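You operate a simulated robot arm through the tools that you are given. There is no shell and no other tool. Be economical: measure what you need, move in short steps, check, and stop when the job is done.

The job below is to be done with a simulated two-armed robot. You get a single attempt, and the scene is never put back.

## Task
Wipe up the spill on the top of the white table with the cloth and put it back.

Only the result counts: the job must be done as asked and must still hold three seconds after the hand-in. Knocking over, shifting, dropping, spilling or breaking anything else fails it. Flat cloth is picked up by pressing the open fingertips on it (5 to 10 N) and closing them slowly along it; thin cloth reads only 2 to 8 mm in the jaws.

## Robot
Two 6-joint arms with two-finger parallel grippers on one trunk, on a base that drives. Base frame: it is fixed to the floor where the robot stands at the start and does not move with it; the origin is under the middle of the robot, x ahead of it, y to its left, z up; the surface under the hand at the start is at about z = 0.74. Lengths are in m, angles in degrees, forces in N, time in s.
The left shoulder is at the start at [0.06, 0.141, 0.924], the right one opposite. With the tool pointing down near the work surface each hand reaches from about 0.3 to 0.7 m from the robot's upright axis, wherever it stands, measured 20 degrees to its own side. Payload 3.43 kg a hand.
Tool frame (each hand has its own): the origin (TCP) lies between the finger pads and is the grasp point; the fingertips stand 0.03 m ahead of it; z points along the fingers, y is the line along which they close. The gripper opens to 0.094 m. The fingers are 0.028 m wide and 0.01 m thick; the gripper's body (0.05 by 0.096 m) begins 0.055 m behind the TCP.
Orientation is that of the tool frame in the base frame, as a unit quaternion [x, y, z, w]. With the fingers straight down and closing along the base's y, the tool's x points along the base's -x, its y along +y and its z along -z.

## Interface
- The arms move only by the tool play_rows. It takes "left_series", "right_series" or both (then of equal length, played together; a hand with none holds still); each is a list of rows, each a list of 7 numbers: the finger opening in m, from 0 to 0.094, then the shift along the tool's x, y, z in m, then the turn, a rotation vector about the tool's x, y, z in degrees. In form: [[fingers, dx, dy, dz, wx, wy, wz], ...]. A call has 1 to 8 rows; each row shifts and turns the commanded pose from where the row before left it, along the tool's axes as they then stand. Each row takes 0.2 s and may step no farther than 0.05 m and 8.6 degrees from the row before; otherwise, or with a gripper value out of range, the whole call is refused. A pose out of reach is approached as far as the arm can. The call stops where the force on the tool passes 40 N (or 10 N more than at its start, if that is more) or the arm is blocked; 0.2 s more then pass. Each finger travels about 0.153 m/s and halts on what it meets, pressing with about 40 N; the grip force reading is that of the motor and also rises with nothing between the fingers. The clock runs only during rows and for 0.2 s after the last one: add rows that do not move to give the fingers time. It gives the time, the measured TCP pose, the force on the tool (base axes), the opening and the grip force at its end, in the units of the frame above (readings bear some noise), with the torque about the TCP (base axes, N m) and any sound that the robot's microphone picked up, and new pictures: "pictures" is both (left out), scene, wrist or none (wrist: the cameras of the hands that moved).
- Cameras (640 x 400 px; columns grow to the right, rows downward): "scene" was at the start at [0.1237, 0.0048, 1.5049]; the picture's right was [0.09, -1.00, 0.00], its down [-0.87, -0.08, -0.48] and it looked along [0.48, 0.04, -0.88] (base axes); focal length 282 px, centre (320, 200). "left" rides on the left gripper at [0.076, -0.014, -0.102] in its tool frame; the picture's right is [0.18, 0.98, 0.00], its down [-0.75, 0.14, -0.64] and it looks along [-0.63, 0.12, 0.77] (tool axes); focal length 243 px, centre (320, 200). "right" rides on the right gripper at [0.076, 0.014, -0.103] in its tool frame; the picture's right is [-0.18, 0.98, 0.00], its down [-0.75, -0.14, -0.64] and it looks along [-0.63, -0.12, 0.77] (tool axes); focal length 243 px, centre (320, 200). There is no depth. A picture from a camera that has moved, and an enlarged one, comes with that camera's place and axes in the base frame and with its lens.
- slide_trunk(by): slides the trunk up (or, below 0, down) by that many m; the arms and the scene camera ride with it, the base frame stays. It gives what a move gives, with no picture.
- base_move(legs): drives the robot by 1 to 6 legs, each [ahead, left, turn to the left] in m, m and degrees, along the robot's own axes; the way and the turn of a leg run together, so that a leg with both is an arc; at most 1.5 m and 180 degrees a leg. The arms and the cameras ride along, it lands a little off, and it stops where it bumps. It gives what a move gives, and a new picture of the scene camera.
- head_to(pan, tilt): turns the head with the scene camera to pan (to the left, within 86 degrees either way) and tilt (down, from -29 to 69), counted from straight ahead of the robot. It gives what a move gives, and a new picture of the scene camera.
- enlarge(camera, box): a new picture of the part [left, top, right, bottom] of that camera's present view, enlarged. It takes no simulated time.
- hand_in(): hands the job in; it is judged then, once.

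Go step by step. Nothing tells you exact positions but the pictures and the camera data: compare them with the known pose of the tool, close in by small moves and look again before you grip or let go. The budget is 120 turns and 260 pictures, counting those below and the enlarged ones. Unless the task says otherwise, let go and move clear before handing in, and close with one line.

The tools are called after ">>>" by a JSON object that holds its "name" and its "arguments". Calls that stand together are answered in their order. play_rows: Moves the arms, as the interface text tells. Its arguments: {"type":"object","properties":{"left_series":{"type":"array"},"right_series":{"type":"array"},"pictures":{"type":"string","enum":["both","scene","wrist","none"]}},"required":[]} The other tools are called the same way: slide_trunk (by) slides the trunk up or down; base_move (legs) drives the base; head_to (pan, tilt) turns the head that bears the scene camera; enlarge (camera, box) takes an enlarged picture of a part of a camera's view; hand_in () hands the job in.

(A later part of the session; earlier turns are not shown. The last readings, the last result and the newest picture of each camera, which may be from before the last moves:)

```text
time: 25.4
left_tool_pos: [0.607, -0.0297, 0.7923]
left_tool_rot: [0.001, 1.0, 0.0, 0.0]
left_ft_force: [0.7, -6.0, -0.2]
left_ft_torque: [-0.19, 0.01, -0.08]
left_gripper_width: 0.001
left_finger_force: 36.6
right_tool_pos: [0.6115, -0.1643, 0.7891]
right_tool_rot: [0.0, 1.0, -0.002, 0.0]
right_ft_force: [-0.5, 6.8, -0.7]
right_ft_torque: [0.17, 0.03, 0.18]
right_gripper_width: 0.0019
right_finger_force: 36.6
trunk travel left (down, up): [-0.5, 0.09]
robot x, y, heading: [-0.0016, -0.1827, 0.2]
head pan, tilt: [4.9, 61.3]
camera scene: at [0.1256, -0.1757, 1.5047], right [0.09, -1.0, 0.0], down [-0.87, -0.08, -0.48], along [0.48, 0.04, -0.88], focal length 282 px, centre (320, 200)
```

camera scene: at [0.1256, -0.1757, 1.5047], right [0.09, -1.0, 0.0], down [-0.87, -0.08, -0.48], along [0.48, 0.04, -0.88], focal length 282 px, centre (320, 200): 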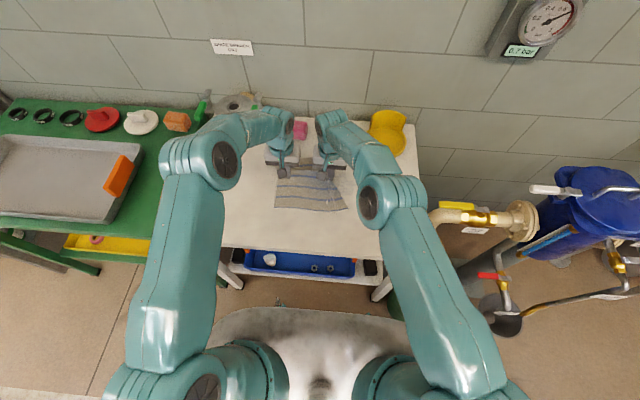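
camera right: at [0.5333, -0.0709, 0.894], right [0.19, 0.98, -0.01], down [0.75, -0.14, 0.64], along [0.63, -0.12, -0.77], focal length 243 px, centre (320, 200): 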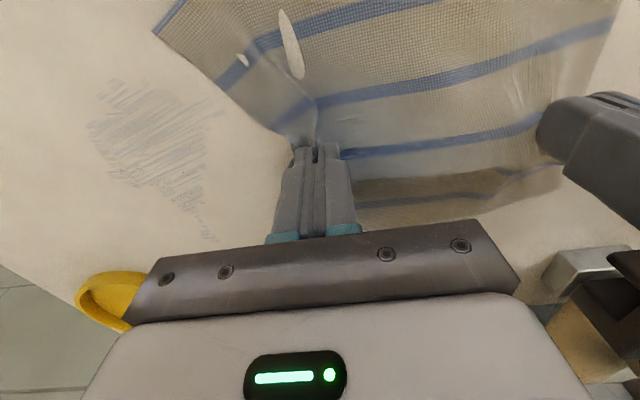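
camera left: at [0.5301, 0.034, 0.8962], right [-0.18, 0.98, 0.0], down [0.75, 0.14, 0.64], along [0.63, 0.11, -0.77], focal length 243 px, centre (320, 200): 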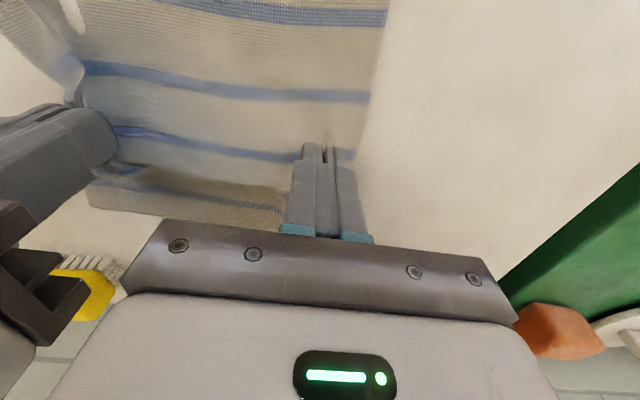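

Both arms are now comfortable. I'll raster from the near side.

>>> {"name": "play_rows", "arguments": {"left_series": [[0, 0.03, 0.015, 0, 0, 0, 0], [0, 0.026, 0.015, 0.004, 0, 0, 0], [0, 0, 0, 0.008, 0, 0, 0], [0, 0, -0.035, 0, 0, 0, 0], [0, 0, -0.04, 0, 0, 0, 0], [0, 0, -0.04, 0, 0, 0, 0], [0, -0.018, 0, 0, 0, 0, 0], [0, 0, 0.04, 0, 0, 0, 0]], "right_series": [[0, 0.03, 0.015, 0, 0, 0, 0], [0, 0.026, 0.015, 0.006, 0, 0, 0], [0, 0, 0, 0.009, 0, 0, 0], [0, 0, -0.035, 0, 0, 0, 0], [0, 0, -0.04, 0, 0, 0, 0], [0, 0, -0.04, 0, 0, 0, 0], [0, -0.018, 0, 0, 0, 0, 0], [0, 0, 0.04, 0, 0, 0, 0]], "pictures": "none"}}

>>> {"name": "play_rows", "arguments": {"left_series": [[0, 0, 0.035, 0, 0, 0, 0], [0, 0, 0.04, 0, 0, 0, 0], [0, -0.018, 0, 0, 0, 0, 0], [0, 0, -0.035, 0, 0, 0, 0], [0, 0, -0.04, 0, 0, 0, 0], [0, 0, -0.04, 0, 0, 0, 0], [0, -0.018, 0, 0, 0, 0, 0], [0, 0, 0.04, 0, 0, 0, 0]], "right_series": [[0, 0, 0.035, 0, 0, 0, 0], [0, 0, 0.04, 0, 0, 0, 0], [0, -0.018, 0, 0, 0, 0, 0], [0, 0, -0.035, 0, 0, 0, 0], [0, 0, -0.04, 0, 0, 0, 0], [0, 0, -0.04, 0, 0, 0, 0], [0, -0.018, 0, 0, 0, 0, 0], [0, 0, 0.04, 0, 0, 0, 0]], "pictures": "wrist"}}

```text
time: 27.2
left_tool_pos: [0.5667, -0.075, 0.7826]
left_tool_rot: [0.001, 1.0, -0.002, 0.001]
left_ft_force: [-0.3, -6.1, -1.0]
left_ft_torque: [-0.18, -0.02, -0.12]
left_gripper_width: 0.0012
left_finger_force: 36.2
right_tool_pos: [0.5676, -0.2083, 0.776]
right_tool_rot: [0.001, 1.0, -0.003, -0.001]
right_ft_force: [-0.3, 7.0, 1.5]
right_ft_torque: [0.2, -0.02, 0.15]
right_gripper_width: 0.0018
right_finger_force: 36.7
trunk travel left (down, up): [-0.5, 0.09]
robot x, y, heading: [-0.0018, -0.1804, 0.0]
head pan, tilt: [4.9, 61.3]
```

```text
time: 29.0
left_tool_pos: [0.6042, -0.0755, 0.7838]
left_tool_rot: [0.002, 1.0, -0.002, 0.0]
left_ft_force: [0.5, -8.6, -0.8]
left_ft_torque: [-0.26, 0.0, -0.18]
left_gripper_width: 0.0012
left_finger_force: 36.0
right_tool_pos: [0.6063, -0.2113, 0.7758]
right_tool_rot: [0.001, 1.0, -0.002, 0.0]
right_ft_force: [-1.2, 8.9, 1.4]
right_ft_torque: [0.29, -0.01, 0.24]
right_gripper_width: 0.0024
right_finger_force: 37.2
trunk travel left (down, up): [-0.5, 0.09]
robot x, y, heading: [0.0035, -0.1826, -0.3]
head pan, tilt: [4.9, 61.3]
camera right: at [0.5294, -0.1956, 0.8788], right [0.18, 0.98, -0.01], down [0.75, -0.14, 0.64], along [0.63, -0.12, -0.77], focal length 243 px, centre (320, 200)
camera left: at [0.5269, -0.0889, 0.8858], right [-0.18, 0.98, 0.0], down [0.75, 0.14, 0.64], along [0.63, 0.11, -0.77], focal length 243 px, centre (320, 200)
```

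right: 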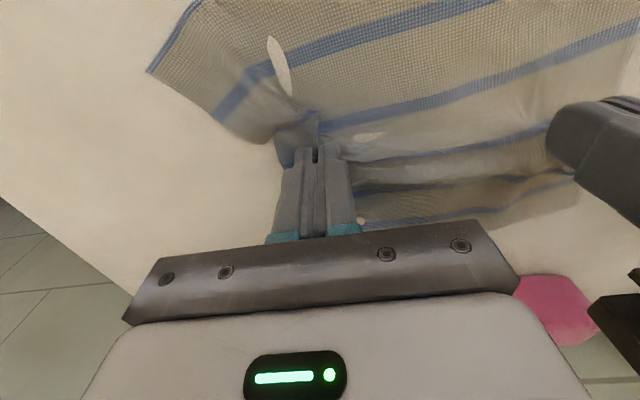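
left: 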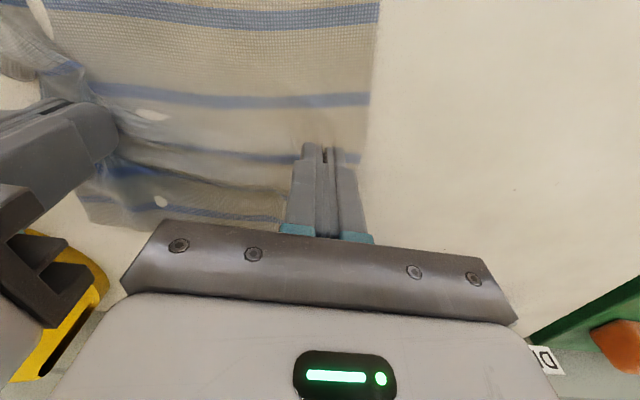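

The press was only about 1.5 N. I'll lower the right hand 2 mm and continue rastering toward the far side.

>>> {"name": "play_rows", "arguments": {"left_series": [[0, 0, 0, 0, 0, 0, 0], [0, 0, 0.035, 0, 0, 0, 0], [0, 0, 0.035, 0, 0, 0, 0], [0, -0.015, 0, 0, 0, 0, 0], [0, 0, -0.035, 0, 0, 0, 0], [0, 0, -0.035, 0, 0, 0, 0], [0, 0, -0.035, 0, 0, 0, 0], [0, 0, 0, 0, 0, 0, 0]], "right_series": [[0, 0, 0, 0.002, 0, 0, 0], [0, 0, 0.035, 0, 0, 0, 0], [0, 0, 0.035, 0, 0, 0, 0], [0, -0.018, 0, 0, 0, 0, 0], [0, 0, -0.035, 0, 0, 0, 0], [0, 0, -0.035, 0, 0, 0, 0], [0, 0, -0.035, 0, 0, 0, 0], [0, 0, 0, 0, 0, 0, 0]], "pictures": "none"}}

```text
time: 30.8
left_tool_pos: [0.6214, -0.1107, 0.7811]
left_tool_rot: [0.001, 1.0, -0.001, 0.0]
left_ft_force: [1.8, -6.2, -1.0]
left_ft_torque: [-0.21, 0.0, -0.1]
left_gripper_width: 0.0012
left_finger_force: 36.0
right_tool_pos: [0.6371, -0.242, 0.7721]
right_tool_rot: [0.002, 1.0, -0.003, -0.002]
right_ft_force: [-3.6, 7.8, 7.0]
right_ft_torque: [0.23, 0.12, 0.19]
right_gripper_width: 0.0021
right_finger_force: 36.9
right hand out of reach, approached as far as the arm can: row 4, 5, 6, 7
trunk travel left (down, up): [-0.5, 0.09]
robot x, y, heading: [-0.003, -0.1794, 0.0]
head pan, tilt: [4.9, 61.3]
```

7 N now, though the right hand is at its forward limit. I'll lift, draw back and inspect.

>>> {"name": "play_rows", "arguments": {"left_series": [[0, 0, 0, -0.008, 0, 0, 0], [0, 0.01, 0.035, -0.004, 0, 0, 0], [0, 0.005, 0.045, 0, 0, 0, 0], [0, 0, 0.045, 0, 0, 0, 0], [0, 0, 0.03, 0, 0, 0, 0]], "right_series": [[0, 0, 0, -0.012, 0, 0, 0], [0, 0.015, 0.035, -0.006, 0, 0, 0], [0, 0.01, 0.045, 0, 0, 0, 0], [0, 0, 0.045, 0, 0, 0, 0], [0, 0, 0.03, 0, 0, 0, 0]]}}

```text
time: 32.0
left_tool_pos: [0.6031, 0.0404, 0.794]
left_tool_rot: [0.003, 1.0, -0.001, -0.001]
left_ft_force: [0.2, -15.4, -0.1]
left_ft_torque: [-0.41, 0.02, -0.22]
left_gripper_width: 0.0012
left_finger_force: 36.1
right_tool_pos: [0.588, -0.0967, 0.794]
right_tool_rot: [0.001, 1.0, -0.001, -0.001]
right_ft_force: [0.1, 14.9, 0.1]
right_ft_torque: [0.45, -0.04, 0.4]
right_gripper_width: 0.0024
right_finger_force: 36.8
right hand out of reach, approached as far as the arm can: row 2, 4, 5
trunk travel left (down, up): [-0.5, 0.09]
robot x, y, heading: [-0.0003, -0.184, 0.1]
head pan, tilt: [4.9, 61.3]
camera scene: at [0.1241, -0.1787, 1.5048], right [0.08, -1.0, 0.0], down [-0.87, -0.07, -0.48], along [0.48, 0.04, -0.88], focal length 282 px, centre (320, 200)
camera right: at [0.5125, -0.0833, 0.8971], right [0.19, 0.98, 0.0], down [0.75, -0.14, 0.64], along [0.63, -0.12, -0.77], focal length 243 px, centre (320, 200)
camera left: at [0.527, 0.0279, 0.8963], right [-0.18, 0.98, 0.0], down [0.75, 0.14, 0.64], along [0.63, 0.11, -0.77], focal length 243 px, centre (320, 200)
```

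scene: 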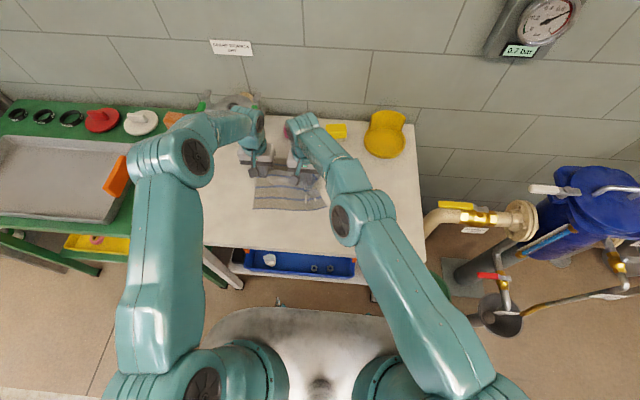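
right: 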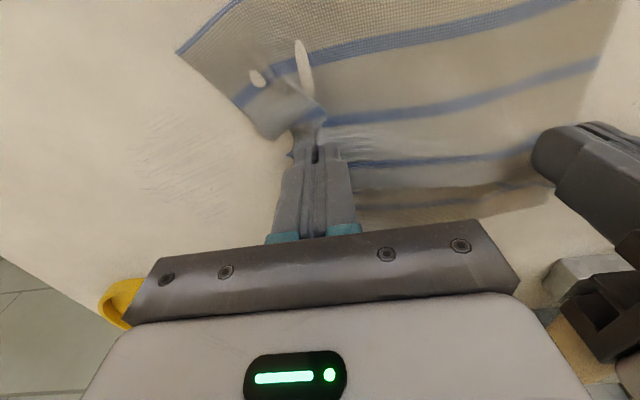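
left: 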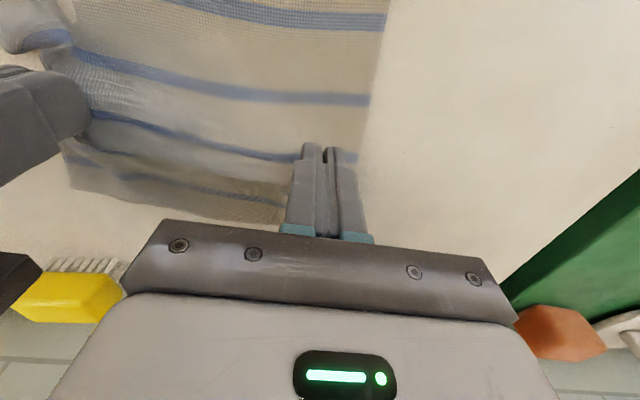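

Very little is left now. I'll zoom in on the spot.

>>> {"name": "enlarge", "arguments": {"camera": "right", "box": [60, 80, 320, 260]}}

>>> {"name": "enlarge", "arguments": {"camera": "scene", "box": [230, 100, 430, 225]}}

```text
2.22 times, centred on (190, 170) of right
camera zoom: at [0.5125, -0.0833, 0.8971], right [0.19, 0.98, 0.0], down [0.75, -0.14, 0.64], along [0.63, -0.12, -0.77], focal length 539 px, centre (609, 267)
```

zoom: 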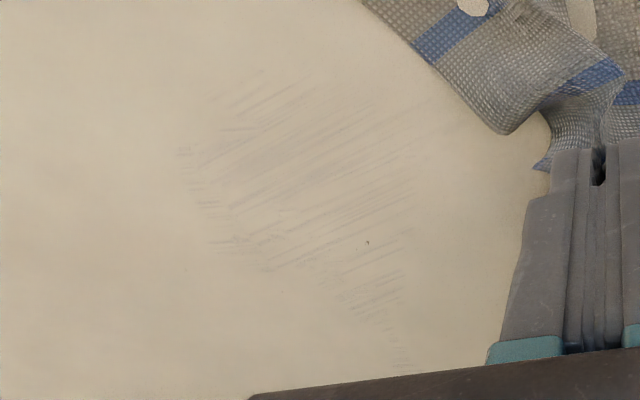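

```text
3.20 times, centred on (330, 162) of scene
camera zoom: at [0.1241, -0.1787, 1.5048], right [0.08, -1.0, 0.0], down [-0.87, -0.07, -0.48], along [0.48, 0.04, -0.88], focal length 903 px, centre (288, 320)
```

zoom: 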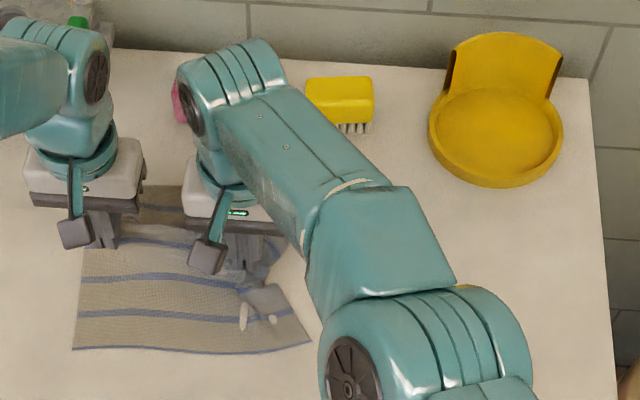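

Only faint traces remain. One more pressed raster pass, with lines staggered between the earlier ones.

>>> {"name": "play_rows", "arguments": {"left_series": [[0, 0.02, -0.02, 0, 0, 0, 0], [0, 0.02, -0.024, 0.004, 0, 0, 0], [0, 0, 0, 0.008, 0, 0, 0], [0, 0, 0, 0, 0, 0, 0]], "right_series": [[0, 0.01, -0.02, 0, 0, 0, 0], [0, 0.015, -0.02, 0.008, 0, 0, 0], [0, 0, 0, 0.01, 0, 0, 0], [0, 0, 0, 0.003, 0, 0, 0]], "pictures": "none"}}

```text
time: 33.0
left_tool_pos: [0.5642, -0.0009, 0.784]
left_tool_rot: [0.002, 1.0, 0.0, 0.001]
left_ft_force: [0.1, -12.1, -1.1]
left_ft_torque: [-0.32, -0.04, -0.16]
left_gripper_width: 0.0011
left_finger_force: 35.7
right_tool_pos: [0.5649, -0.1381, 0.774]
right_tool_rot: [0.0, 1.0, -0.001, 0.0]
right_ft_force: [-0.7, 13.2, 5.4]
right_ft_torque: [0.45, 0.02, 0.32]
right_gripper_width: 0.0021
right_finger_force: 37.2
trunk travel left (down, up): [-0.5, 0.09]
robot x, y, heading: [0.0013, -0.1822, -0.2]
head pan, tilt: [4.9, 61.3]
```

Contact is 5 N with some tension; I'll give the left a little slack, add a touch of pressure and stroke.

>>> {"name": "play_rows", "arguments": {"left_series": [[0, 0, -0.004, 0, 0, 0, 0], [0, 0, -0.035, 0, 0, 0, 0], [0, 0, -0.035, 0, 0, 0, 0], [0, 0, -0.035, 0, 0, 0, 0], [0, -0.01, 0, 0, 0, 0, 0], [0, 0, 0.035, 0, 0, 0, 0], [0, 0, 0.035, 0, 0, 0, 0], [0, -0.01, 0.035, 0, 0, 0, 0]], "right_series": [[0, 0, 0, 0.0008, 0, 0, 0], [0, 0, -0.035, 0, 0, 0, 0], [0, 0, -0.035, 0, 0, 0, 0], [0, 0, -0.035, 0, 0, 0, 0], [0, -0.01, 0, 0, 0, 0, 0], [0, 0, 0.035, 0, 0, 0, 0], [0, 0, 0.035, 0, 0, 0, 0], [0, -0.01, 0.035, 0, 0, 0, 0]], "pictures": "none"}}

>>> {"name": "play_rows", "arguments": {"left_series": [[0, 0, -0.035, 0, 0, 0, 0], [0, 0, -0.035, 0, 0, 0, 0], [0, 0, -0.035, 0, 0, 0, 0], [0, -0.012, 0, 0, 0, 0, 0], [0, 0, 0.035, 0, 0, 0, 0], [0, 0, 0.035, 0, 0, 0, 0], [0, -0.012, 0.035, 0, 0, 0, 0], [0, 0, 0, 0, 0, 0, 0]], "right_series": [[0, 0, -0.035, 0, 0, 0, 0], [0, 0, -0.035, 0, 0, 0, 0], [0, 0, -0.035, 0, 0, 0, 0], [0, -0.012, 0, 0, 0, 0, 0], [0, 0, 0.035, 0, 0, 0, 0], [0, 0, 0.035, 0, 0, 0, 0], [0, -0.012, 0.035, 0, 0, 0, 0], [0, 0, 0, 0, 0, 0, 0]], "pictures": "wrist"}}

```text
time: 34.8
left_tool_pos: [0.5849, -0.0058, 0.7804]
left_tool_rot: [0.001, 1.0, -0.001, 0.001]
left_ft_force: [1.3, -7.8, -0.7]
left_ft_torque: [-0.22, -0.03, -0.11]
left_gripper_width: 0.0014
left_finger_force: 35.9
right_tool_pos: [0.5886, -0.1391, 0.7731]
right_tool_rot: [0.002, 1.0, -0.001, 0.002]
right_ft_force: [0.8, 3.2, 17.5]
right_ft_torque: [0.08, -0.15, 0.17]
right_gripper_width: 0.0018
right_finger_force: 37.3
trunk travel left (down, up): [-0.5, 0.09]
robot x, y, heading: [0.0011, -0.1844, -0.2]
head pan, tilt: [4.9, 61.3]
```

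```text
time: 36.6
left_tool_pos: [0.6074, -0.0044, 0.7832]
left_tool_rot: [0.002, 1.0, 0.0, 0.001]
left_ft_force: [0.2, -6.5, -0.4]
left_ft_torque: [-0.17, -0.01, -0.07]
left_gripper_width: 0.0012
left_finger_force: 35.7
right_tool_pos: [0.6039, -0.1392, 0.7724]
right_tool_rot: [0.0, 1.0, -0.001, 0.001]
right_ft_force: [0.2, 5.9, 8.0]
right_ft_torque: [0.21, -0.07, 0.19]
right_gripper_width: 0.0019
right_finger_force: 36.4
right hand out of reach, approached as far as the arm can: row 7
trunk travel left (down, up): [-0.5, 0.09]
robot x, y, heading: [-0.0023, -0.1836, -0.3]
head pan, tilt: [4.9, 61.3]
camera right: at [0.5269, -0.1238, 0.8755], right [0.18, 0.98, 0.0], down [0.75, -0.14, 0.64], along [0.63, -0.12, -0.77], focal length 243 px, centre (320, 200)
camera left: at [0.5312, -0.0181, 0.8849], right [-0.18, 0.98, 0.0], down [0.75, 0.14, 0.64], along [0.63, 0.12, -0.77], focal length 243 px, centre (320, 200)
```

right: 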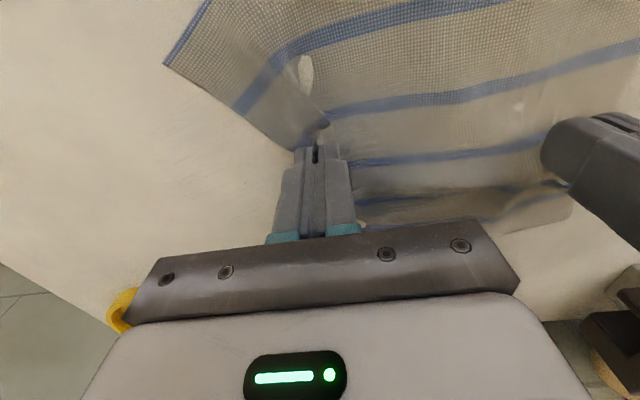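
left: 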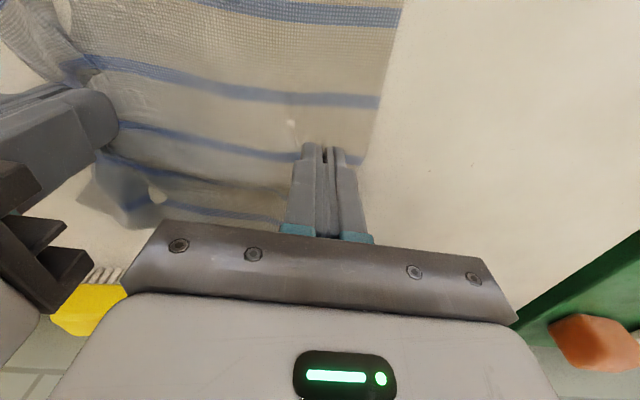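

Nearly invisible. I'll make a last pass along the far side and then look.

>>> {"name": "play_rows", "arguments": {"left_series": [[0, 0, -0.035, 0, 0, 0, 0], [0, -0.008, -0.035, 0, 0, 0, 0], [0, 0, -0.035, 0, 0, 0, 0], [0, 0, 0.035, 0, 0, 0, 0], [0, 0, 0.03, 0, 0, 0, 0], [0, 0, -0.03, 0, 0, 0, 0], [0, 0, 0.02, -0.006, 0, 0, 0], [0, 0, 0.04, -0.006, 0, 0, 0]], "right_series": [[0, -0.01, -0.035, 0, 0, 0, 0], [0, -0.01, -0.035, 0, 0, 0, 0], [0, 0, -0.035, 0, 0, 0, 0], [0, -0.012, 0.035, 0, 0, 0, 0], [0, 0, 0.03, 0, 0, 0, 0], [0, 0, -0.03, 0, 0, 0, 0], [0, 0.02, 0.02, -0.01, 0, 0, 0], [0, 0.012, 0.04, -0.01, 0, 0, 0]], "pictures": "none"}}

>>> {"name": "base_move", "arguments": {"legs": [[0, 0.18, 0]]}}

>>> {"name": "enlarge", "arguments": {"camera": "right", "box": [0, 40, 320, 260]}}

```text
time: 38.4
left_tool_pos: [0.6176, -0.0146, 0.7926]
left_tool_rot: [0.001, 1.0, -0.002, -0.001]
left_ft_force: [-0.7, -17.1, -0.5]
left_ft_torque: [-0.5, 0.09, -0.26]
left_gripper_width: 0.0012
left_finger_force: 36.2
right_tool_pos: [0.5929, -0.1587, 0.7936]
right_tool_rot: [0.001, 1.0, -0.002, 0.0]
right_ft_force: [1.8, 17.4, -0.2]
right_ft_torque: [0.49, -0.05, 0.43]
right_gripper_width: 0.0041
right_finger_force: 38.5
right hand out of reach, approached as far as the arm can: row 4, 5
trunk travel left (down, up): [-0.5, 0.09]
robot x, y, heading: [0.0026, -0.1833, -0.4]
head pan, tilt: [4.9, 61.3]
```

```text
time: 41.3
left_tool_pos: [0.6167, 0.1691, 0.7929]
left_tool_rot: [0.001, 1.0, -0.001, 0.001]
left_ft_force: [-0.5, -15.9, 0.3]
left_ft_torque: [-0.42, 0.05, -0.28]
left_gripper_width: 0.001
left_finger_force: 36.0
right_tool_pos: [0.5924, 0.0235, 0.7931]
right_tool_rot: [-0.001, 1.0, -0.002, -0.001]
right_ft_force: [1.3, 15.4, -0.4]
right_ft_torque: [0.49, -0.06, 0.44]
right_gripper_width: 0.0039
right_finger_force: 38.7
trunk travel left (down, up): [-0.5, 0.09]
robot x, y, heading: [-0.0038, 0.0054, -0.1]
head pan, tilt: [4.9, 61.3]
camera scene: at [0.1225, 0.0072, 1.505], right [0.09, -1.0, 0.0], down [-0.87, -0.08, -0.48], along [0.48, 0.04, -0.88], focal length 282 px, centre (320, 200)
```

scene: 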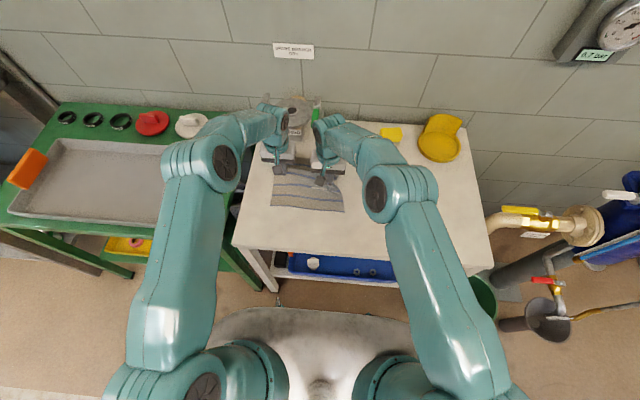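

```text
1.82 times, centred on (160, 150) of right
camera zoom: at [0.5154, 0.0384, 0.8962], right [0.18, 0.98, 0.0], down [0.75, -0.14, 0.64], along [0.63, -0.12, -0.77], focal length 441 px, centre (611, 291)
```

zoom: 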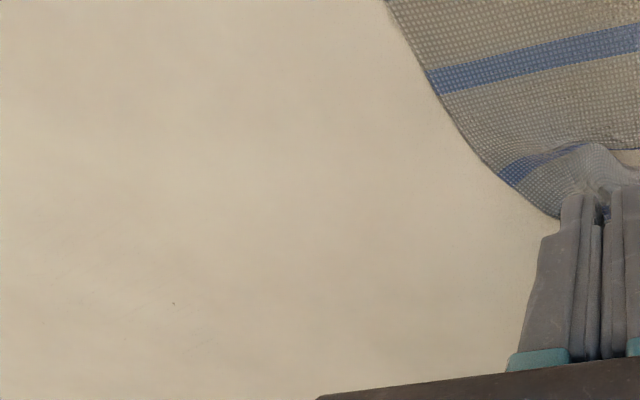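

The table looks clean from this side; I'll verify the spill site in the scene view.

>>> {"name": "enlarge", "arguments": {"camera": "scene", "box": [360, 150, 460, 212]}}

>>> {"name": "enlarge", "arguments": {"camera": "right", "box": [0, 130, 160, 230]}}

```text
6.40 times, centred on (410, 181) of scene
camera zoom: at [0.1225, 0.0072, 1.505], right [0.09, -1.0, 0.0], down [-0.87, -0.08, -0.48], along [0.48, 0.04, -0.88], focal length 1806 px, centre (-256, 322)
```

zoom: 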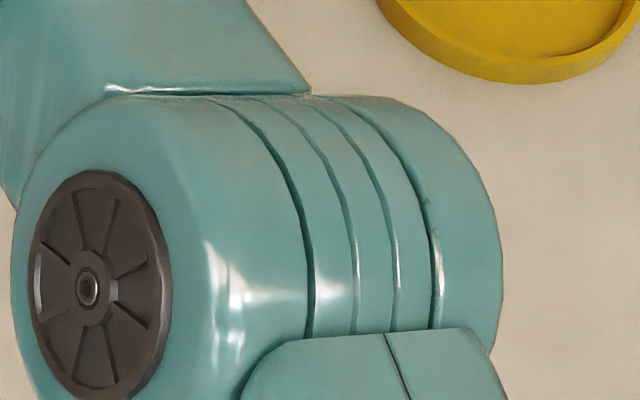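

```text
4.00 times, centred on (80, 180) of right
camera zoom: at [0.5154, 0.0384, 0.8962], right [0.18, 0.98, 0.0], down [0.75, -0.14, 0.64], along [0.63, -0.12, -0.77], focal length 970 px, centre (1280, 280)
```

zoom: 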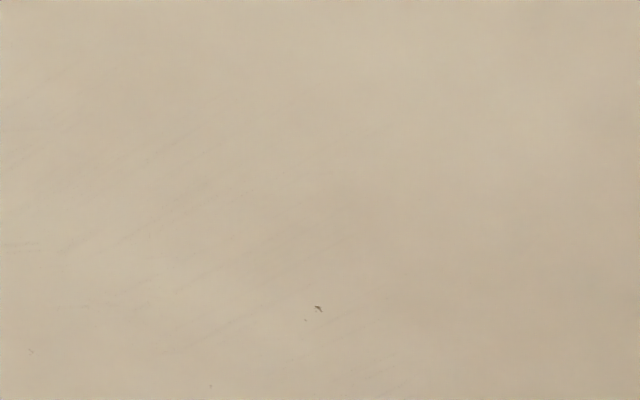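

A tiny speck remains near (0.613, -0.19) with ghost streaks. To be safe I'll make one more pass: realign the hands, then drive back right.

>>> {"name": "play_rows", "arguments": {"left_series": [[0, 0.01, -0.012, 0, 0, 0, 0], [0, 0.007, 0, 0, 0, 0, 0]], "right_series": [[0, -0.005, 0, 0, 0, 0, 0], [0, 0, 0, 0, 0, 0, 0]], "pictures": "none"}}

>>> {"name": "base_move", "arguments": {"legs": [[0, -0.19, 0]]}}

```text
time: 41.9
left_tool_pos: [0.5999, 0.1557, 0.7929]
left_tool_rot: [0.001, 1.0, -0.001, 0.002]
left_ft_force: [0.2, -3.5, 0.0]
left_ft_torque: [-0.06, -0.03, -0.06]
left_gripper_width: 0.0011
left_finger_force: 35.8
right_tool_pos: [0.5971, 0.0228, 0.7939]
right_tool_rot: [0.001, 1.0, -0.002, -0.001]
right_ft_force: [-0.6, 3.6, 0.9]
right_ft_torque: [0.09, 0.02, 0.1]
right_gripper_width: 0.002
right_finger_force: 36.6
trunk travel left (down, up): [-0.5, 0.09]
robot x, y, heading: [-0.0012, 0.0065, 0.2]
head pan, tilt: [4.9, 61.3]
```

```text
time: 45.0
left_tool_pos: [0.5996, -0.0342, 0.7928]
left_tool_rot: [0.002, 1.0, 0.0, 0.001]
left_ft_force: [1.3, -3.1, 0.5]
left_ft_torque: [-0.12, -0.01, -0.03]
left_gripper_width: 0.0015
left_finger_force: 36.3
right_tool_pos: [0.5966, -0.1667, 0.7941]
right_tool_rot: [0.002, 1.0, -0.002, 0.0]
right_ft_force: [-1.4, 2.9, -0.3]
right_ft_torque: [0.1, 0.01, 0.07]
right_gripper_width: 0.0016
right_finger_force: 36.5
trunk travel left (down, up): [-0.5, 0.09]
robot x, y, heading: [0.0, -0.191, -0.3]
head pan, tilt: [4.9, 61.3]
camera scene: at [0.1224, -0.1857, 1.5051], right [0.08, -1.0, 0.0], down [-0.87, -0.07, -0.48], along [0.48, 0.04, -0.88], focal length 282 px, centre (320, 200)
```

scene: 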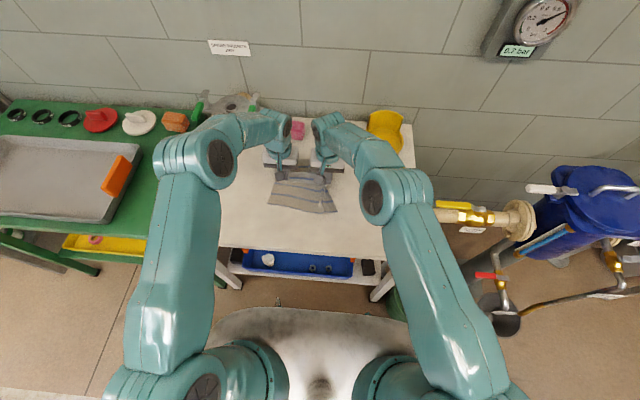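

I'll press down and stroke from x 0.615 back to 0.565.

>>> {"name": "play_rows", "arguments": {"left_series": [[0, -0.008, 0.012, 0.004, 0, 0, 0], [0, -0.006, 0, 0.007, 0, 0, 0], [0, 0, 0, 0, 0, 0, 0], [0, 0, -0.045, 0, 0, 0, 0], [0, 0, -0.045, 0, 0, 0, 0], [0, 0.012, 0.045, 0, 0, 0, 0], [0, 0, 0.045, 0, 0, 0, 0], [0, 0.012, 0, 0, 0, 0, 0]], "right_series": [[0, -0.01, 0.015, 0.008, 0, 0, 0], [0, -0.008, 0, 0.01, 0, 0, 0], [0, 0, 0, 0.0035, 0, 0, 0], [0, 0, -0.045, 0, 0, 0, 0], [0, 0, -0.045, 0, 0, 0, 0], [0, 0.012, 0.045, 0, 0, 0, 0], [0, 0, 0.045, 0, 0, 0, 0], [0, 0.012, 0, 0, 0, 0, 0]], "pictures": "none"}}

>>> {"name": "play_rows", "arguments": {"left_series": [[0, 0, -0.045, 0, 0, 0, 0], [0, 0, -0.045, 0, 0, 0, 0], [0, 0.012, 0.045, 0, 0, 0, 0], [0, 0, 0.045, 0, 0, 0, 0], [0, 0.012, 0, 0, 0, 0, 0], [0, 0, -0.045, 0, 0, 0, 0], [0, 0, -0.045, 0, 0, 0, 0], [0, 0, 0, 0, 0, 0, 0]], "right_series": [[0, 0, -0.045, 0, 0, 0, 0], [0, 0, -0.045, 0, 0, 0, 0], [0, 0.012, 0.045, 0, 0, 0, 0], [0, 0, 0.045, 0, 0, 0, 0], [0, 0.012, 0, 0, 0, 0, 0], [0, 0, -0.045, 0, 0, 0, 0], [0, 0, -0.045, 0, 0, 0, 0], [0, 0, 0, 0, 0, 0, 0]], "pictures": "none"}}

```text
time: 46.8
left_tool_pos: [0.5876, -0.0217, 0.7852]
left_tool_rot: [0.002, 1.0, 0.0, 0.001]
left_ft_force: [-0.1, -2.6, 0.1]
left_ft_torque: [-0.06, -0.04, -0.04]
left_gripper_width: 0.0012
left_finger_force: 36.3
right_tool_pos: [0.584, -0.1521, 0.774]
right_tool_rot: [0.001, 1.0, -0.002, 0.001]
right_ft_force: [3.1, 2.3, 12.6]
right_ft_torque: [0.09, -0.28, 0.03]
right_gripper_width: 0.0017
right_finger_force: 36.2
right hand out of reach, approached as far as the arm can: row 2
trunk travel left (down, up): [-0.5, 0.09]
robot x, y, heading: [-0.0018, -0.1921, -0.1]
head pan, tilt: [4.9, 61.3]
```

```text
time: 48.6
left_tool_pos: [0.5649, -0.1111, 0.7825]
left_tool_rot: [0.002, 1.0, -0.001, 0.001]
left_ft_force: [0.3, -1.2, 0.0]
left_ft_torque: [-0.04, 0.0, -0.01]
left_gripper_width: 0.001
left_finger_force: 36.1
right_tool_pos: [0.5594, -0.2419, 0.7731]
right_tool_rot: [0.0, 1.0, -0.003, -0.002]
right_ft_force: [-3.1, 3.9, 8.6]
right_ft_torque: [0.12, -0.05, 0.08]
right_gripper_width: 0.0021
right_finger_force: 36.3
trunk travel left (down, up): [-0.5, 0.09]
robot x, y, heading: [-0.0018, -0.1899, -0.2]
head pan, tilt: [4.9, 61.3]
```

Pressure was good at about 10 N. One more diagonal through the speck area, then I'll lift and draw clear.

>>> {"name": "play_rows", "arguments": {"left_series": [[0, -0.03, 0, 0, 0, 0, 0], [0, -0.03, 0.01, 0, 0, 0, 0], [0, 0, 0.04, 0, 0, 0, 0], [0, 0.006, -0.03, 0, 0, 0, 0], [0, 0.006, 0.04, 0, 0, 0, 0], [0, 0, 0.03, -0.004, 0, 0, 0], [0, 0, 0, -0.005, 0, 0, 0]], "right_series": [[0, -0.03, 0, 0, 0, 0, 0], [0, -0.03, 0.01, 0, 0, 0, 0], [0, 0, 0.04, 0, 0, 0, 0], [0, 0.006, -0.03, 0, 0, 0, 0], [0, 0.006, 0.04, 0, 0, 0, 0], [0, 0, 0.03, 0, 0, 0, 0], [0, 0, 0, -0.018, 0, 0, 0]], "pictures": "none"}}

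>>> {"name": "base_move", "arguments": {"legs": [[0, 0.19, 0]]}}

>>> {"name": "enlarge", "arguments": {"camera": "right", "box": [0, 40, 320, 260]}}

```text
time: 50.2
left_tool_pos: [0.6119, -0.0182, 0.7912]
left_tool_rot: [0.002, 1.0, -0.003, 0.0]
left_ft_force: [1.3, 1.1, -0.4]
left_ft_torque: [-0.05, -0.01, 0.02]
left_gripper_width: 0.0014
left_finger_force: 36.5
right_tool_pos: [0.6072, -0.1491, 0.79]
right_tool_rot: [0.0, 1.0, -0.004, -0.001]
right_ft_force: [-0.8, 0.7, -0.4]
right_ft_torque: [-0.04, -0.03, 0.01]
right_gripper_width: 0.0019
right_finger_force: 36.8
trunk travel left (down, up): [-0.5, 0.09]
robot x, y, heading: [-0.0009, -0.1893, -0.2]
head pan, tilt: [4.9, 61.3]
```

```text
time: 53.3
left_tool_pos: [0.6146, 0.1714, 0.7919]
left_tool_rot: [0.002, 1.0, 0.0, 0.0]
left_ft_force: [1.4, -0.8, -0.3]
left_ft_torque: [-0.01, -0.02, -0.04]
left_gripper_width: 0.0012
left_finger_force: 36.1
right_tool_pos: [0.6084, 0.043, 0.7916]
right_tool_rot: [0.001, 1.0, -0.002, 0.0]
right_ft_force: [0.8, 0.5, -0.6]
right_ft_torque: [0.01, -0.01, 0.0]
right_gripper_width: 0.0018
right_finger_force: 36.3
trunk travel left (down, up): [-0.5, 0.09]
robot x, y, heading: [0.0002, 0.0097, -0.0]
head pan, tilt: [4.9, 61.3]
camera scene: at [0.1239, 0.0113, 1.5049], right [0.09, -1.0, 0.0], down [-0.87, -0.08, -0.48], along [0.48, 0.04, -0.88], focal length 282 px, centre (320, 200)
```

scene: 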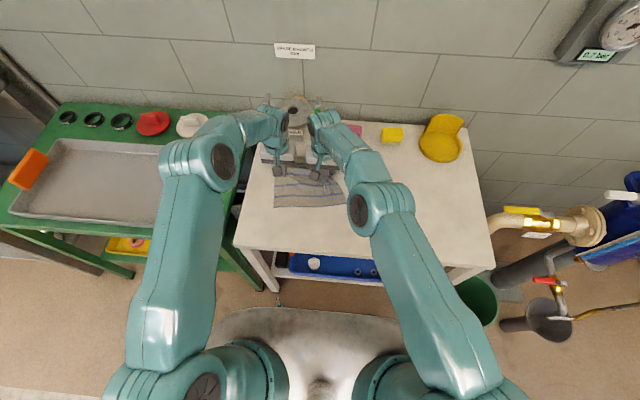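

```text
1.82 times, centred on (160, 150) of right
camera zoom: at [0.5324, 0.0575, 0.8939], right [0.18, 0.98, 0.0], down [0.75, -0.14, 0.64], along [0.63, -0.12, -0.77], focal length 441 px, centre (611, 291)
```

zoom: 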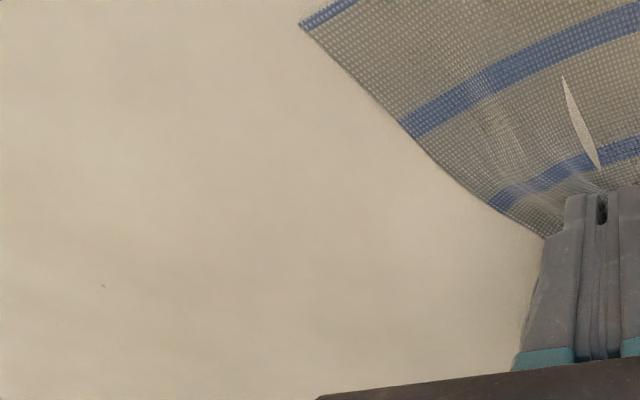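

The table is clean. Now I'll bring the cloth back to its original place: left grip at about (0.53, 0.194), right grip at about (0.53, 0.056).

>>> {"name": "play_rows", "arguments": {"left_series": [[0, 0, 0, -0.02, 0, 0, 0], [0, 0.021, 0.006, 0, 0, 0, 0], [0, 0.021, 0.006, 0, 0, 0, 0], [0, 0.021, 0.006, 0, 0, 0, 0], [0, 0.021, 0.006, 0, 0, 0, 0], [0, 0, 0, 0.012, 0, 0, 0], [0, 0, 0, 0.012, 0, 0, 0], [0, 0, 0, 0.01, 0, 0, 0]], "right_series": [[0, 0, 0, -0.02, 0, 0, 0], [0, 0.0195, 0.003, 0, 0, 0, 0], [0, 0.0195, 0.003, 0, 0, 0, 0], [0, 0.0195, 0.003, 0, 0, 0, 0], [0, 0.0195, 0.003, 0, 0, 0, 0], [0, 0, 0, 0.012, 0, 0, 0], [0, 0, 0, 0.012, 0, 0, 0], [0, 0, 0, 0.01, 0, 0, 0]]}}

```text
time: 55.1
left_tool_pos: [0.5312, 0.198, 0.7779]
left_tool_rot: [0.001, 1.0, 0.0, 0.0]
left_ft_force: [0.6, -5.5, 0.2]
left_ft_torque: [-0.17, -0.02, -0.05]
left_gripper_width: 0.0016
left_finger_force: 36.2
right_tool_pos: [0.5305, 0.053, 0.7776]
right_tool_rot: [0.001, 1.0, -0.002, -0.001]
right_ft_force: [-1.1, 4.8, 0.3]
right_ft_torque: [0.15, 0.02, 0.12]
right_gripper_width: 0.002
right_finger_force: 36.4
trunk travel left (down, up): [-0.5, 0.09]
robot x, y, heading: [-0.0022, 0.0039, -0.0]
head pan, tilt: [4.9, 61.3]
camera scene: at [0.1248, 0.011, 1.5049], right [0.09, -1.0, 0.0], down [-0.87, -0.08, -0.48], along [0.48, 0.04, -0.88], focal length 282 px, centre (320, 200)
camera right: at [0.4547, 0.0685, 0.8802], right [0.19, 0.98, 0.0], down [0.75, -0.14, 0.64], along [0.63, -0.12, -0.77], focal length 243 px, centre (320, 200)
camera left: at [0.4551, 0.1842, 0.88], right [-0.18, 0.98, 0.0], down [0.75, 0.14, 0.64], along [0.63, 0.12, -0.77], focal length 243 px, centre (320, 200)
```

scene: 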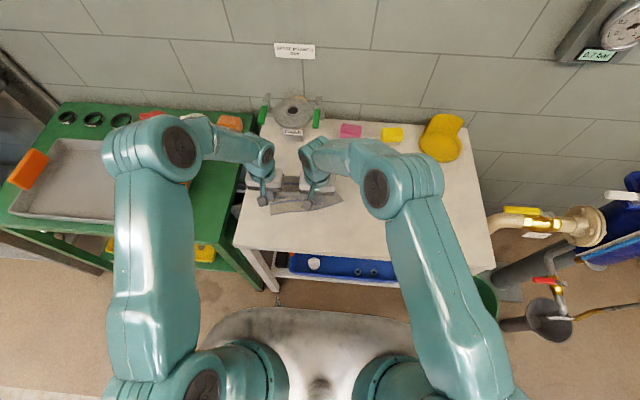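
right: 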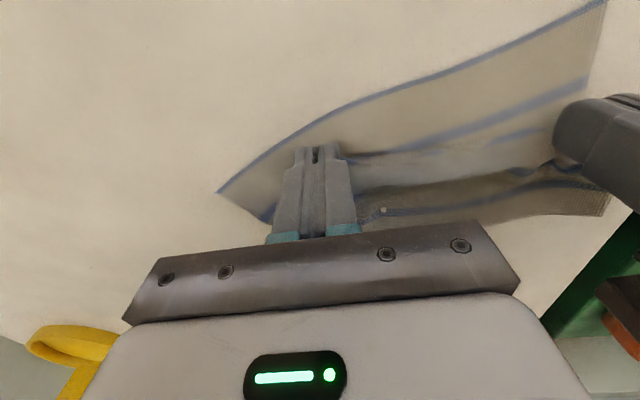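
left: 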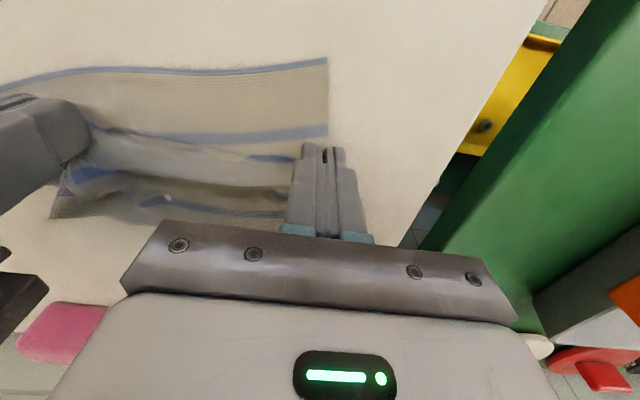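

The near half buckled under as I moved back. I'll lift, drag the cloth forward (+x) so the near half trails flat, then re-grip at the near edge and pull it back into place.

>>> {"name": "play_rows", "arguments": {"left_series": [[0, 0, 0, -0.04, 0, 0, 0], [0, 0, 0, -0.03, 0, 0, 0], [0, -0.02, 0, 0.01, 0, 0, 0], [0, -0.02, 0, 0.015, 0, 0, 0], [0, -0.02, 0, 0.015, 0, 0, 0], [0, -0.02, 0, 0.015, 0, 0, 0], [0, -0.018, 0, 0.01, 0, 0, 0], [0, 0, 0, 0, 0, 0, 0]], "right_series": [[0, 0, 0, -0.04, 0, 0, 0], [0, 0, 0, -0.03, 0, 0, 0], [0, -0.02, 0, 0.01, 0, 0, 0], [0, -0.02, 0, 0.015, 0, 0, 0], [0, -0.02, 0, 0.015, 0, 0, 0], [0, -0.02, 0, 0.015, 0, 0, 0], [0, -0.018, 0, 0.01, 0, 0, 0], [0, 0, 0, 0, 0, 0, 0]]}}

```text
time: 56.9
left_tool_pos: [0.6289, 0.1954, 0.7831]
left_tool_rot: [0.002, 1.0, -0.001, 0.0]
left_ft_force: [-0.1, -6.6, 0.5]
left_ft_torque: [-0.21, -0.01, -0.14]
left_gripper_width: 0.0011
left_finger_force: 36.6
right_tool_pos: [0.609, 0.0498, 0.7871]
right_tool_rot: [0.0, 1.0, -0.002, -0.001]
right_ft_force: [0.6, 6.7, -0.1]
right_ft_torque: [0.18, -0.07, 0.16]
right_gripper_width: 0.0019
right_finger_force: 36.2
right hand out of reach, approached as far as the arm can: row 6, 7
trunk travel left (down, up): [-0.5, 0.09]
robot x, y, heading: [0.0048, 0.0083, -0.4]
head pan, tilt: [4.9, 61.3]
camera scene: at [0.1232, 0.0112, 1.5049], right [0.09, -1.0, 0.0], down [-0.87, -0.08, -0.48], along [0.48, 0.04, -0.88], focal length 282 px, centre (320, 200)
camera right: at [0.5326, 0.0641, 0.8911], right [0.18, 0.98, 0.0], down [0.75, -0.14, 0.64], along [0.63, -0.12, -0.77], focal length 243 px, centre (320, 200)
camera left: at [0.5527, 0.182, 0.8854], right [-0.18, 0.98, 0.0], down [0.75, 0.14, 0.64], along [0.63, 0.11, -0.77], focal length 243 px, centre (320, 200)
```

scene: 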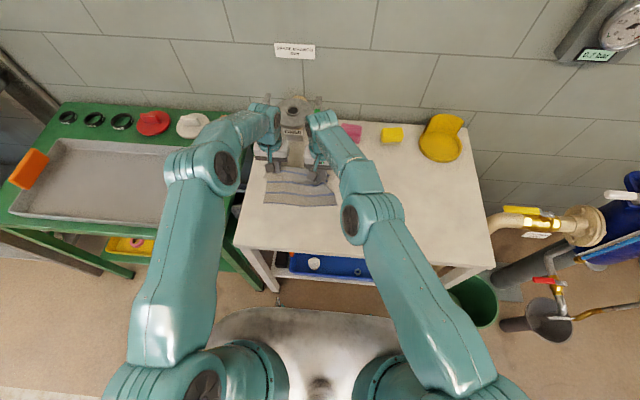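
right: 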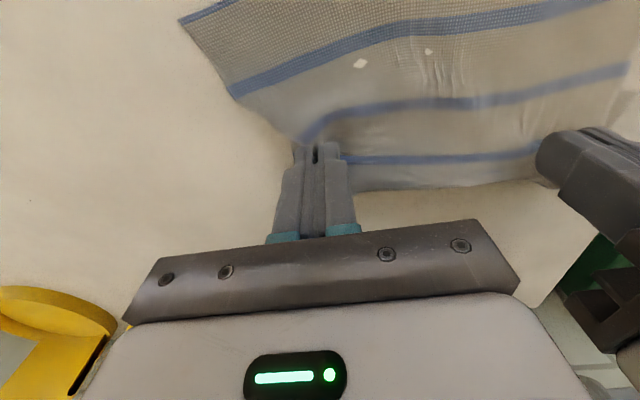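
left: 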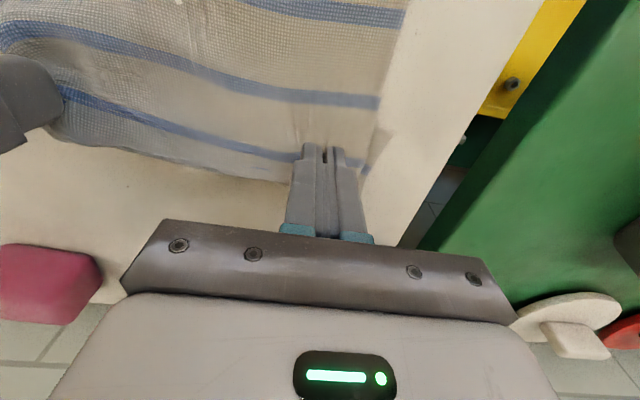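

The near half is flat now, but the far half seems folded underneath. Let me look closely before choosing how to unfold it.

>>> {"name": "enlarge", "arguments": {"camera": "scene", "box": [240, 130, 360, 215]}}

>>> {"name": "enlarge", "arguments": {"camera": "left", "box": [0, 0, 440, 260]}}

>>> {"name": "enlarge", "arguments": {"camera": "right", "box": [160, 0, 640, 260]}}

```text
4.71 times, centred on (300, 172) of scene
camera zoom: at [0.1232, 0.0112, 1.5049], right [0.09, -1.0, 0.0], down [-0.87, -0.08, -0.48], along [0.48, 0.04, -0.88], focal length 1328 px, centre (414, 329)
```

zoom: 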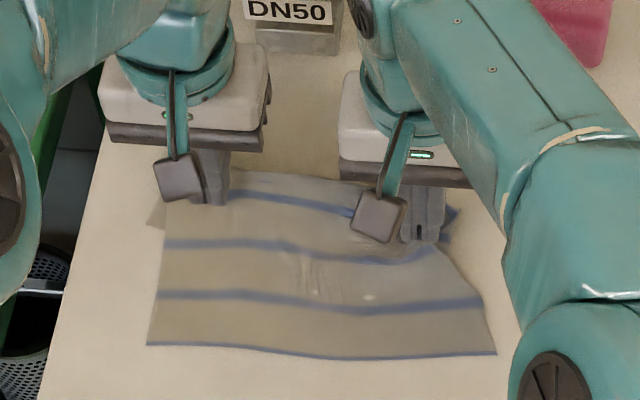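

```text
1.45 times, centred on (220, 130) of left
camera zoom: at [0.5527, 0.182, 0.8854], right [-0.18, 0.98, 0.0], down [0.75, 0.14, 0.64], along [0.63, 0.11, -0.77], focal length 353 px, centre (466, 302)
```

zoom: 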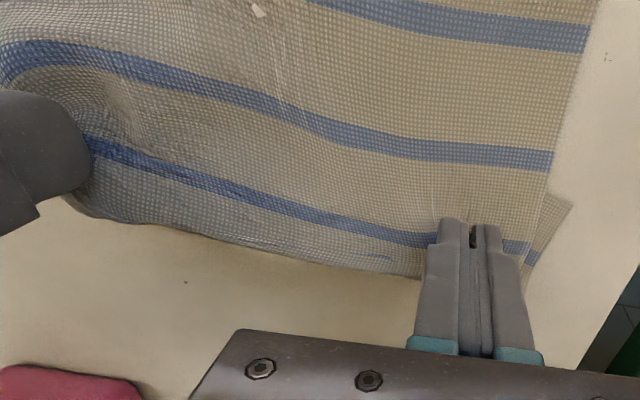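

```text
1.33 times, centred on (400, 130) of right
camera zoom: at [0.5326, 0.0641, 0.8911], right [0.18, 0.98, 0.0], down [0.75, -0.14, 0.64], along [0.63, -0.12, -0.77], focal length 324 px, centre (213, 293)
```

zoom: 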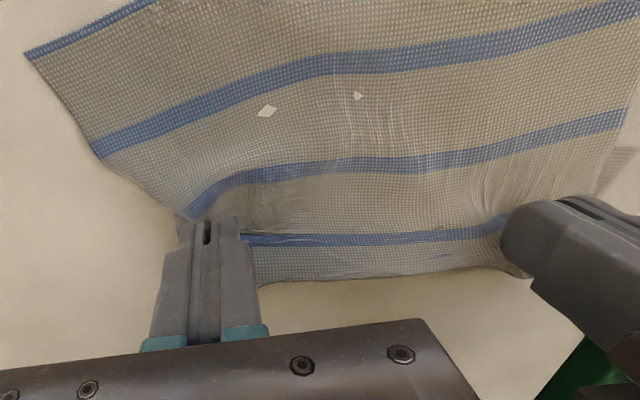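

Good: only the last few centimetres at the far side are tucked under; the near-edge strip (x 0.52–0.56) is single-layered. I'll lower, let go, and re-grip at the near edge to lift the cloth so it hangs and unfolds.

>>> {"name": "play_rows", "arguments": {"left_series": [[0, 0, 0, 0.006, 0, 0, 0], [0.01, 0, 0, 0, 0, 0, 0], [0.025, 0, 0, 0, 0, 0, 0], [0.04, 0, 0, 0, 0, 0, 0], [0.04, 0, 0, 0, 0, 0, 0], [0.04, 0, 0, -0.03, 0, 0, 0], [0.04, 0, 0, -0.04, 0, 0, 0]], "right_series": [[0, 0, 0, 0.01, 0, 0, 0], [0.01, 0, 0, 0, 0, 0, 0], [0.025, 0, 0, 0, 0, 0, 0], [0.04, 0, 0, 0, 0, 0, 0], [0.04, 0, 0, 0, 0, 0, 0], [0.04, 0, 0, -0.03, 0, 0, 0], [0.04, 0, 0, -0.04, 0, 0, 0]], "pictures": "wrist"}}

>>> {"name": "enlarge", "arguments": {"camera": "scene", "box": [240, 130, 360, 215]}}

```text
time: 58.5
left_tool_pos: [0.6264, 0.194, 0.8473]
left_tool_rot: [0.002, 1.0, -0.001, 0.0]
left_ft_force: [-0.5, 0.6, -1.2]
left_ft_torque: [0.02, 0.0, -0.01]
left_gripper_width: 0.0398
left_finger_force: 0.0
right_tool_pos: [0.6087, 0.0496, 0.8467]
right_tool_rot: [0.0, 1.0, -0.001, -0.001]
right_ft_force: [-0.9, -0.1, -0.6]
right_ft_torque: [0.01, -0.04, 0.0]
right_gripper_width: 0.0399
right_finger_force: 0.1
trunk travel left (down, up): [-0.5, 0.09]
robot x, y, heading: [-0.0043, 0.0074, 0.2]
head pan, tilt: [4.9, 61.3]
camera right: at [0.5317, 0.0642, 0.9497], right [0.18, 0.98, 0.0], down [0.75, -0.14, 0.64], along [0.63, -0.12, -0.77], focal length 243 px, centre (320, 200)
camera left: at [0.5499, 0.1814, 0.9494], right [-0.18, 0.98, 0.0], down [0.75, 0.14, 0.64], along [0.63, 0.12, -0.77], focal length 243 px, centre (320, 200)
```

right: 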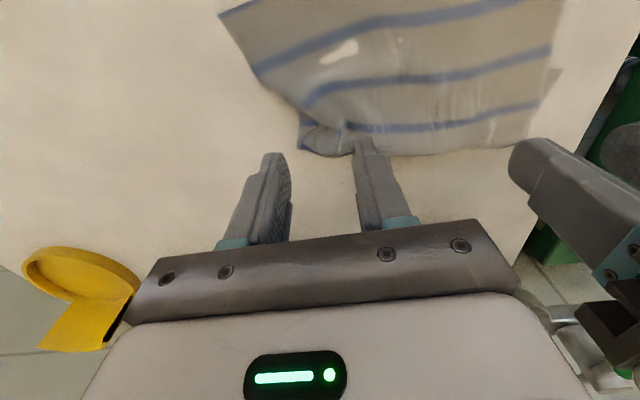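
left: 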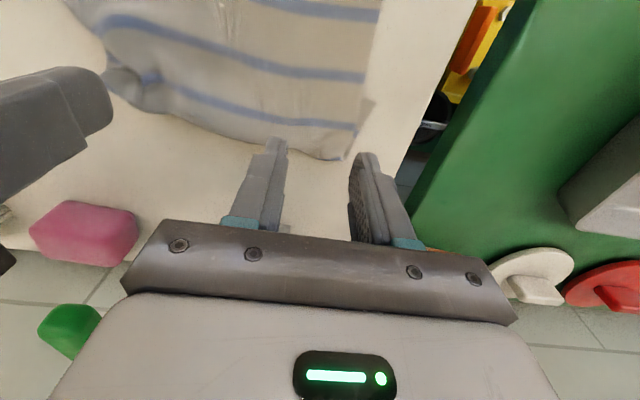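

```text
4.71 times, centred on (300, 172) of scene
camera zoom: at [0.1227, 0.0109, 1.5049], right [0.09, -1.0, 0.0], down [-0.87, -0.08, -0.48], along [0.48, 0.04, -0.88], focal length 1328 px, centre (414, 329)
```

zoom: 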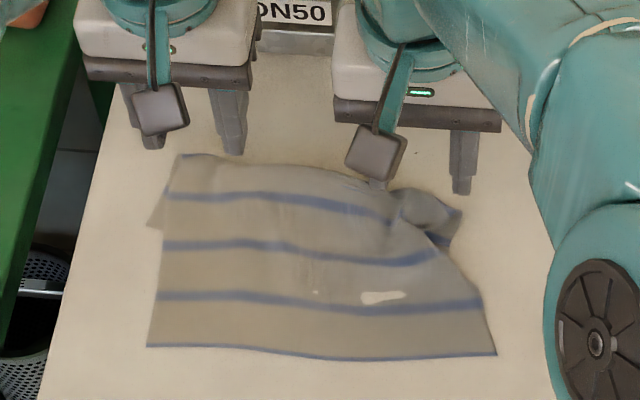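

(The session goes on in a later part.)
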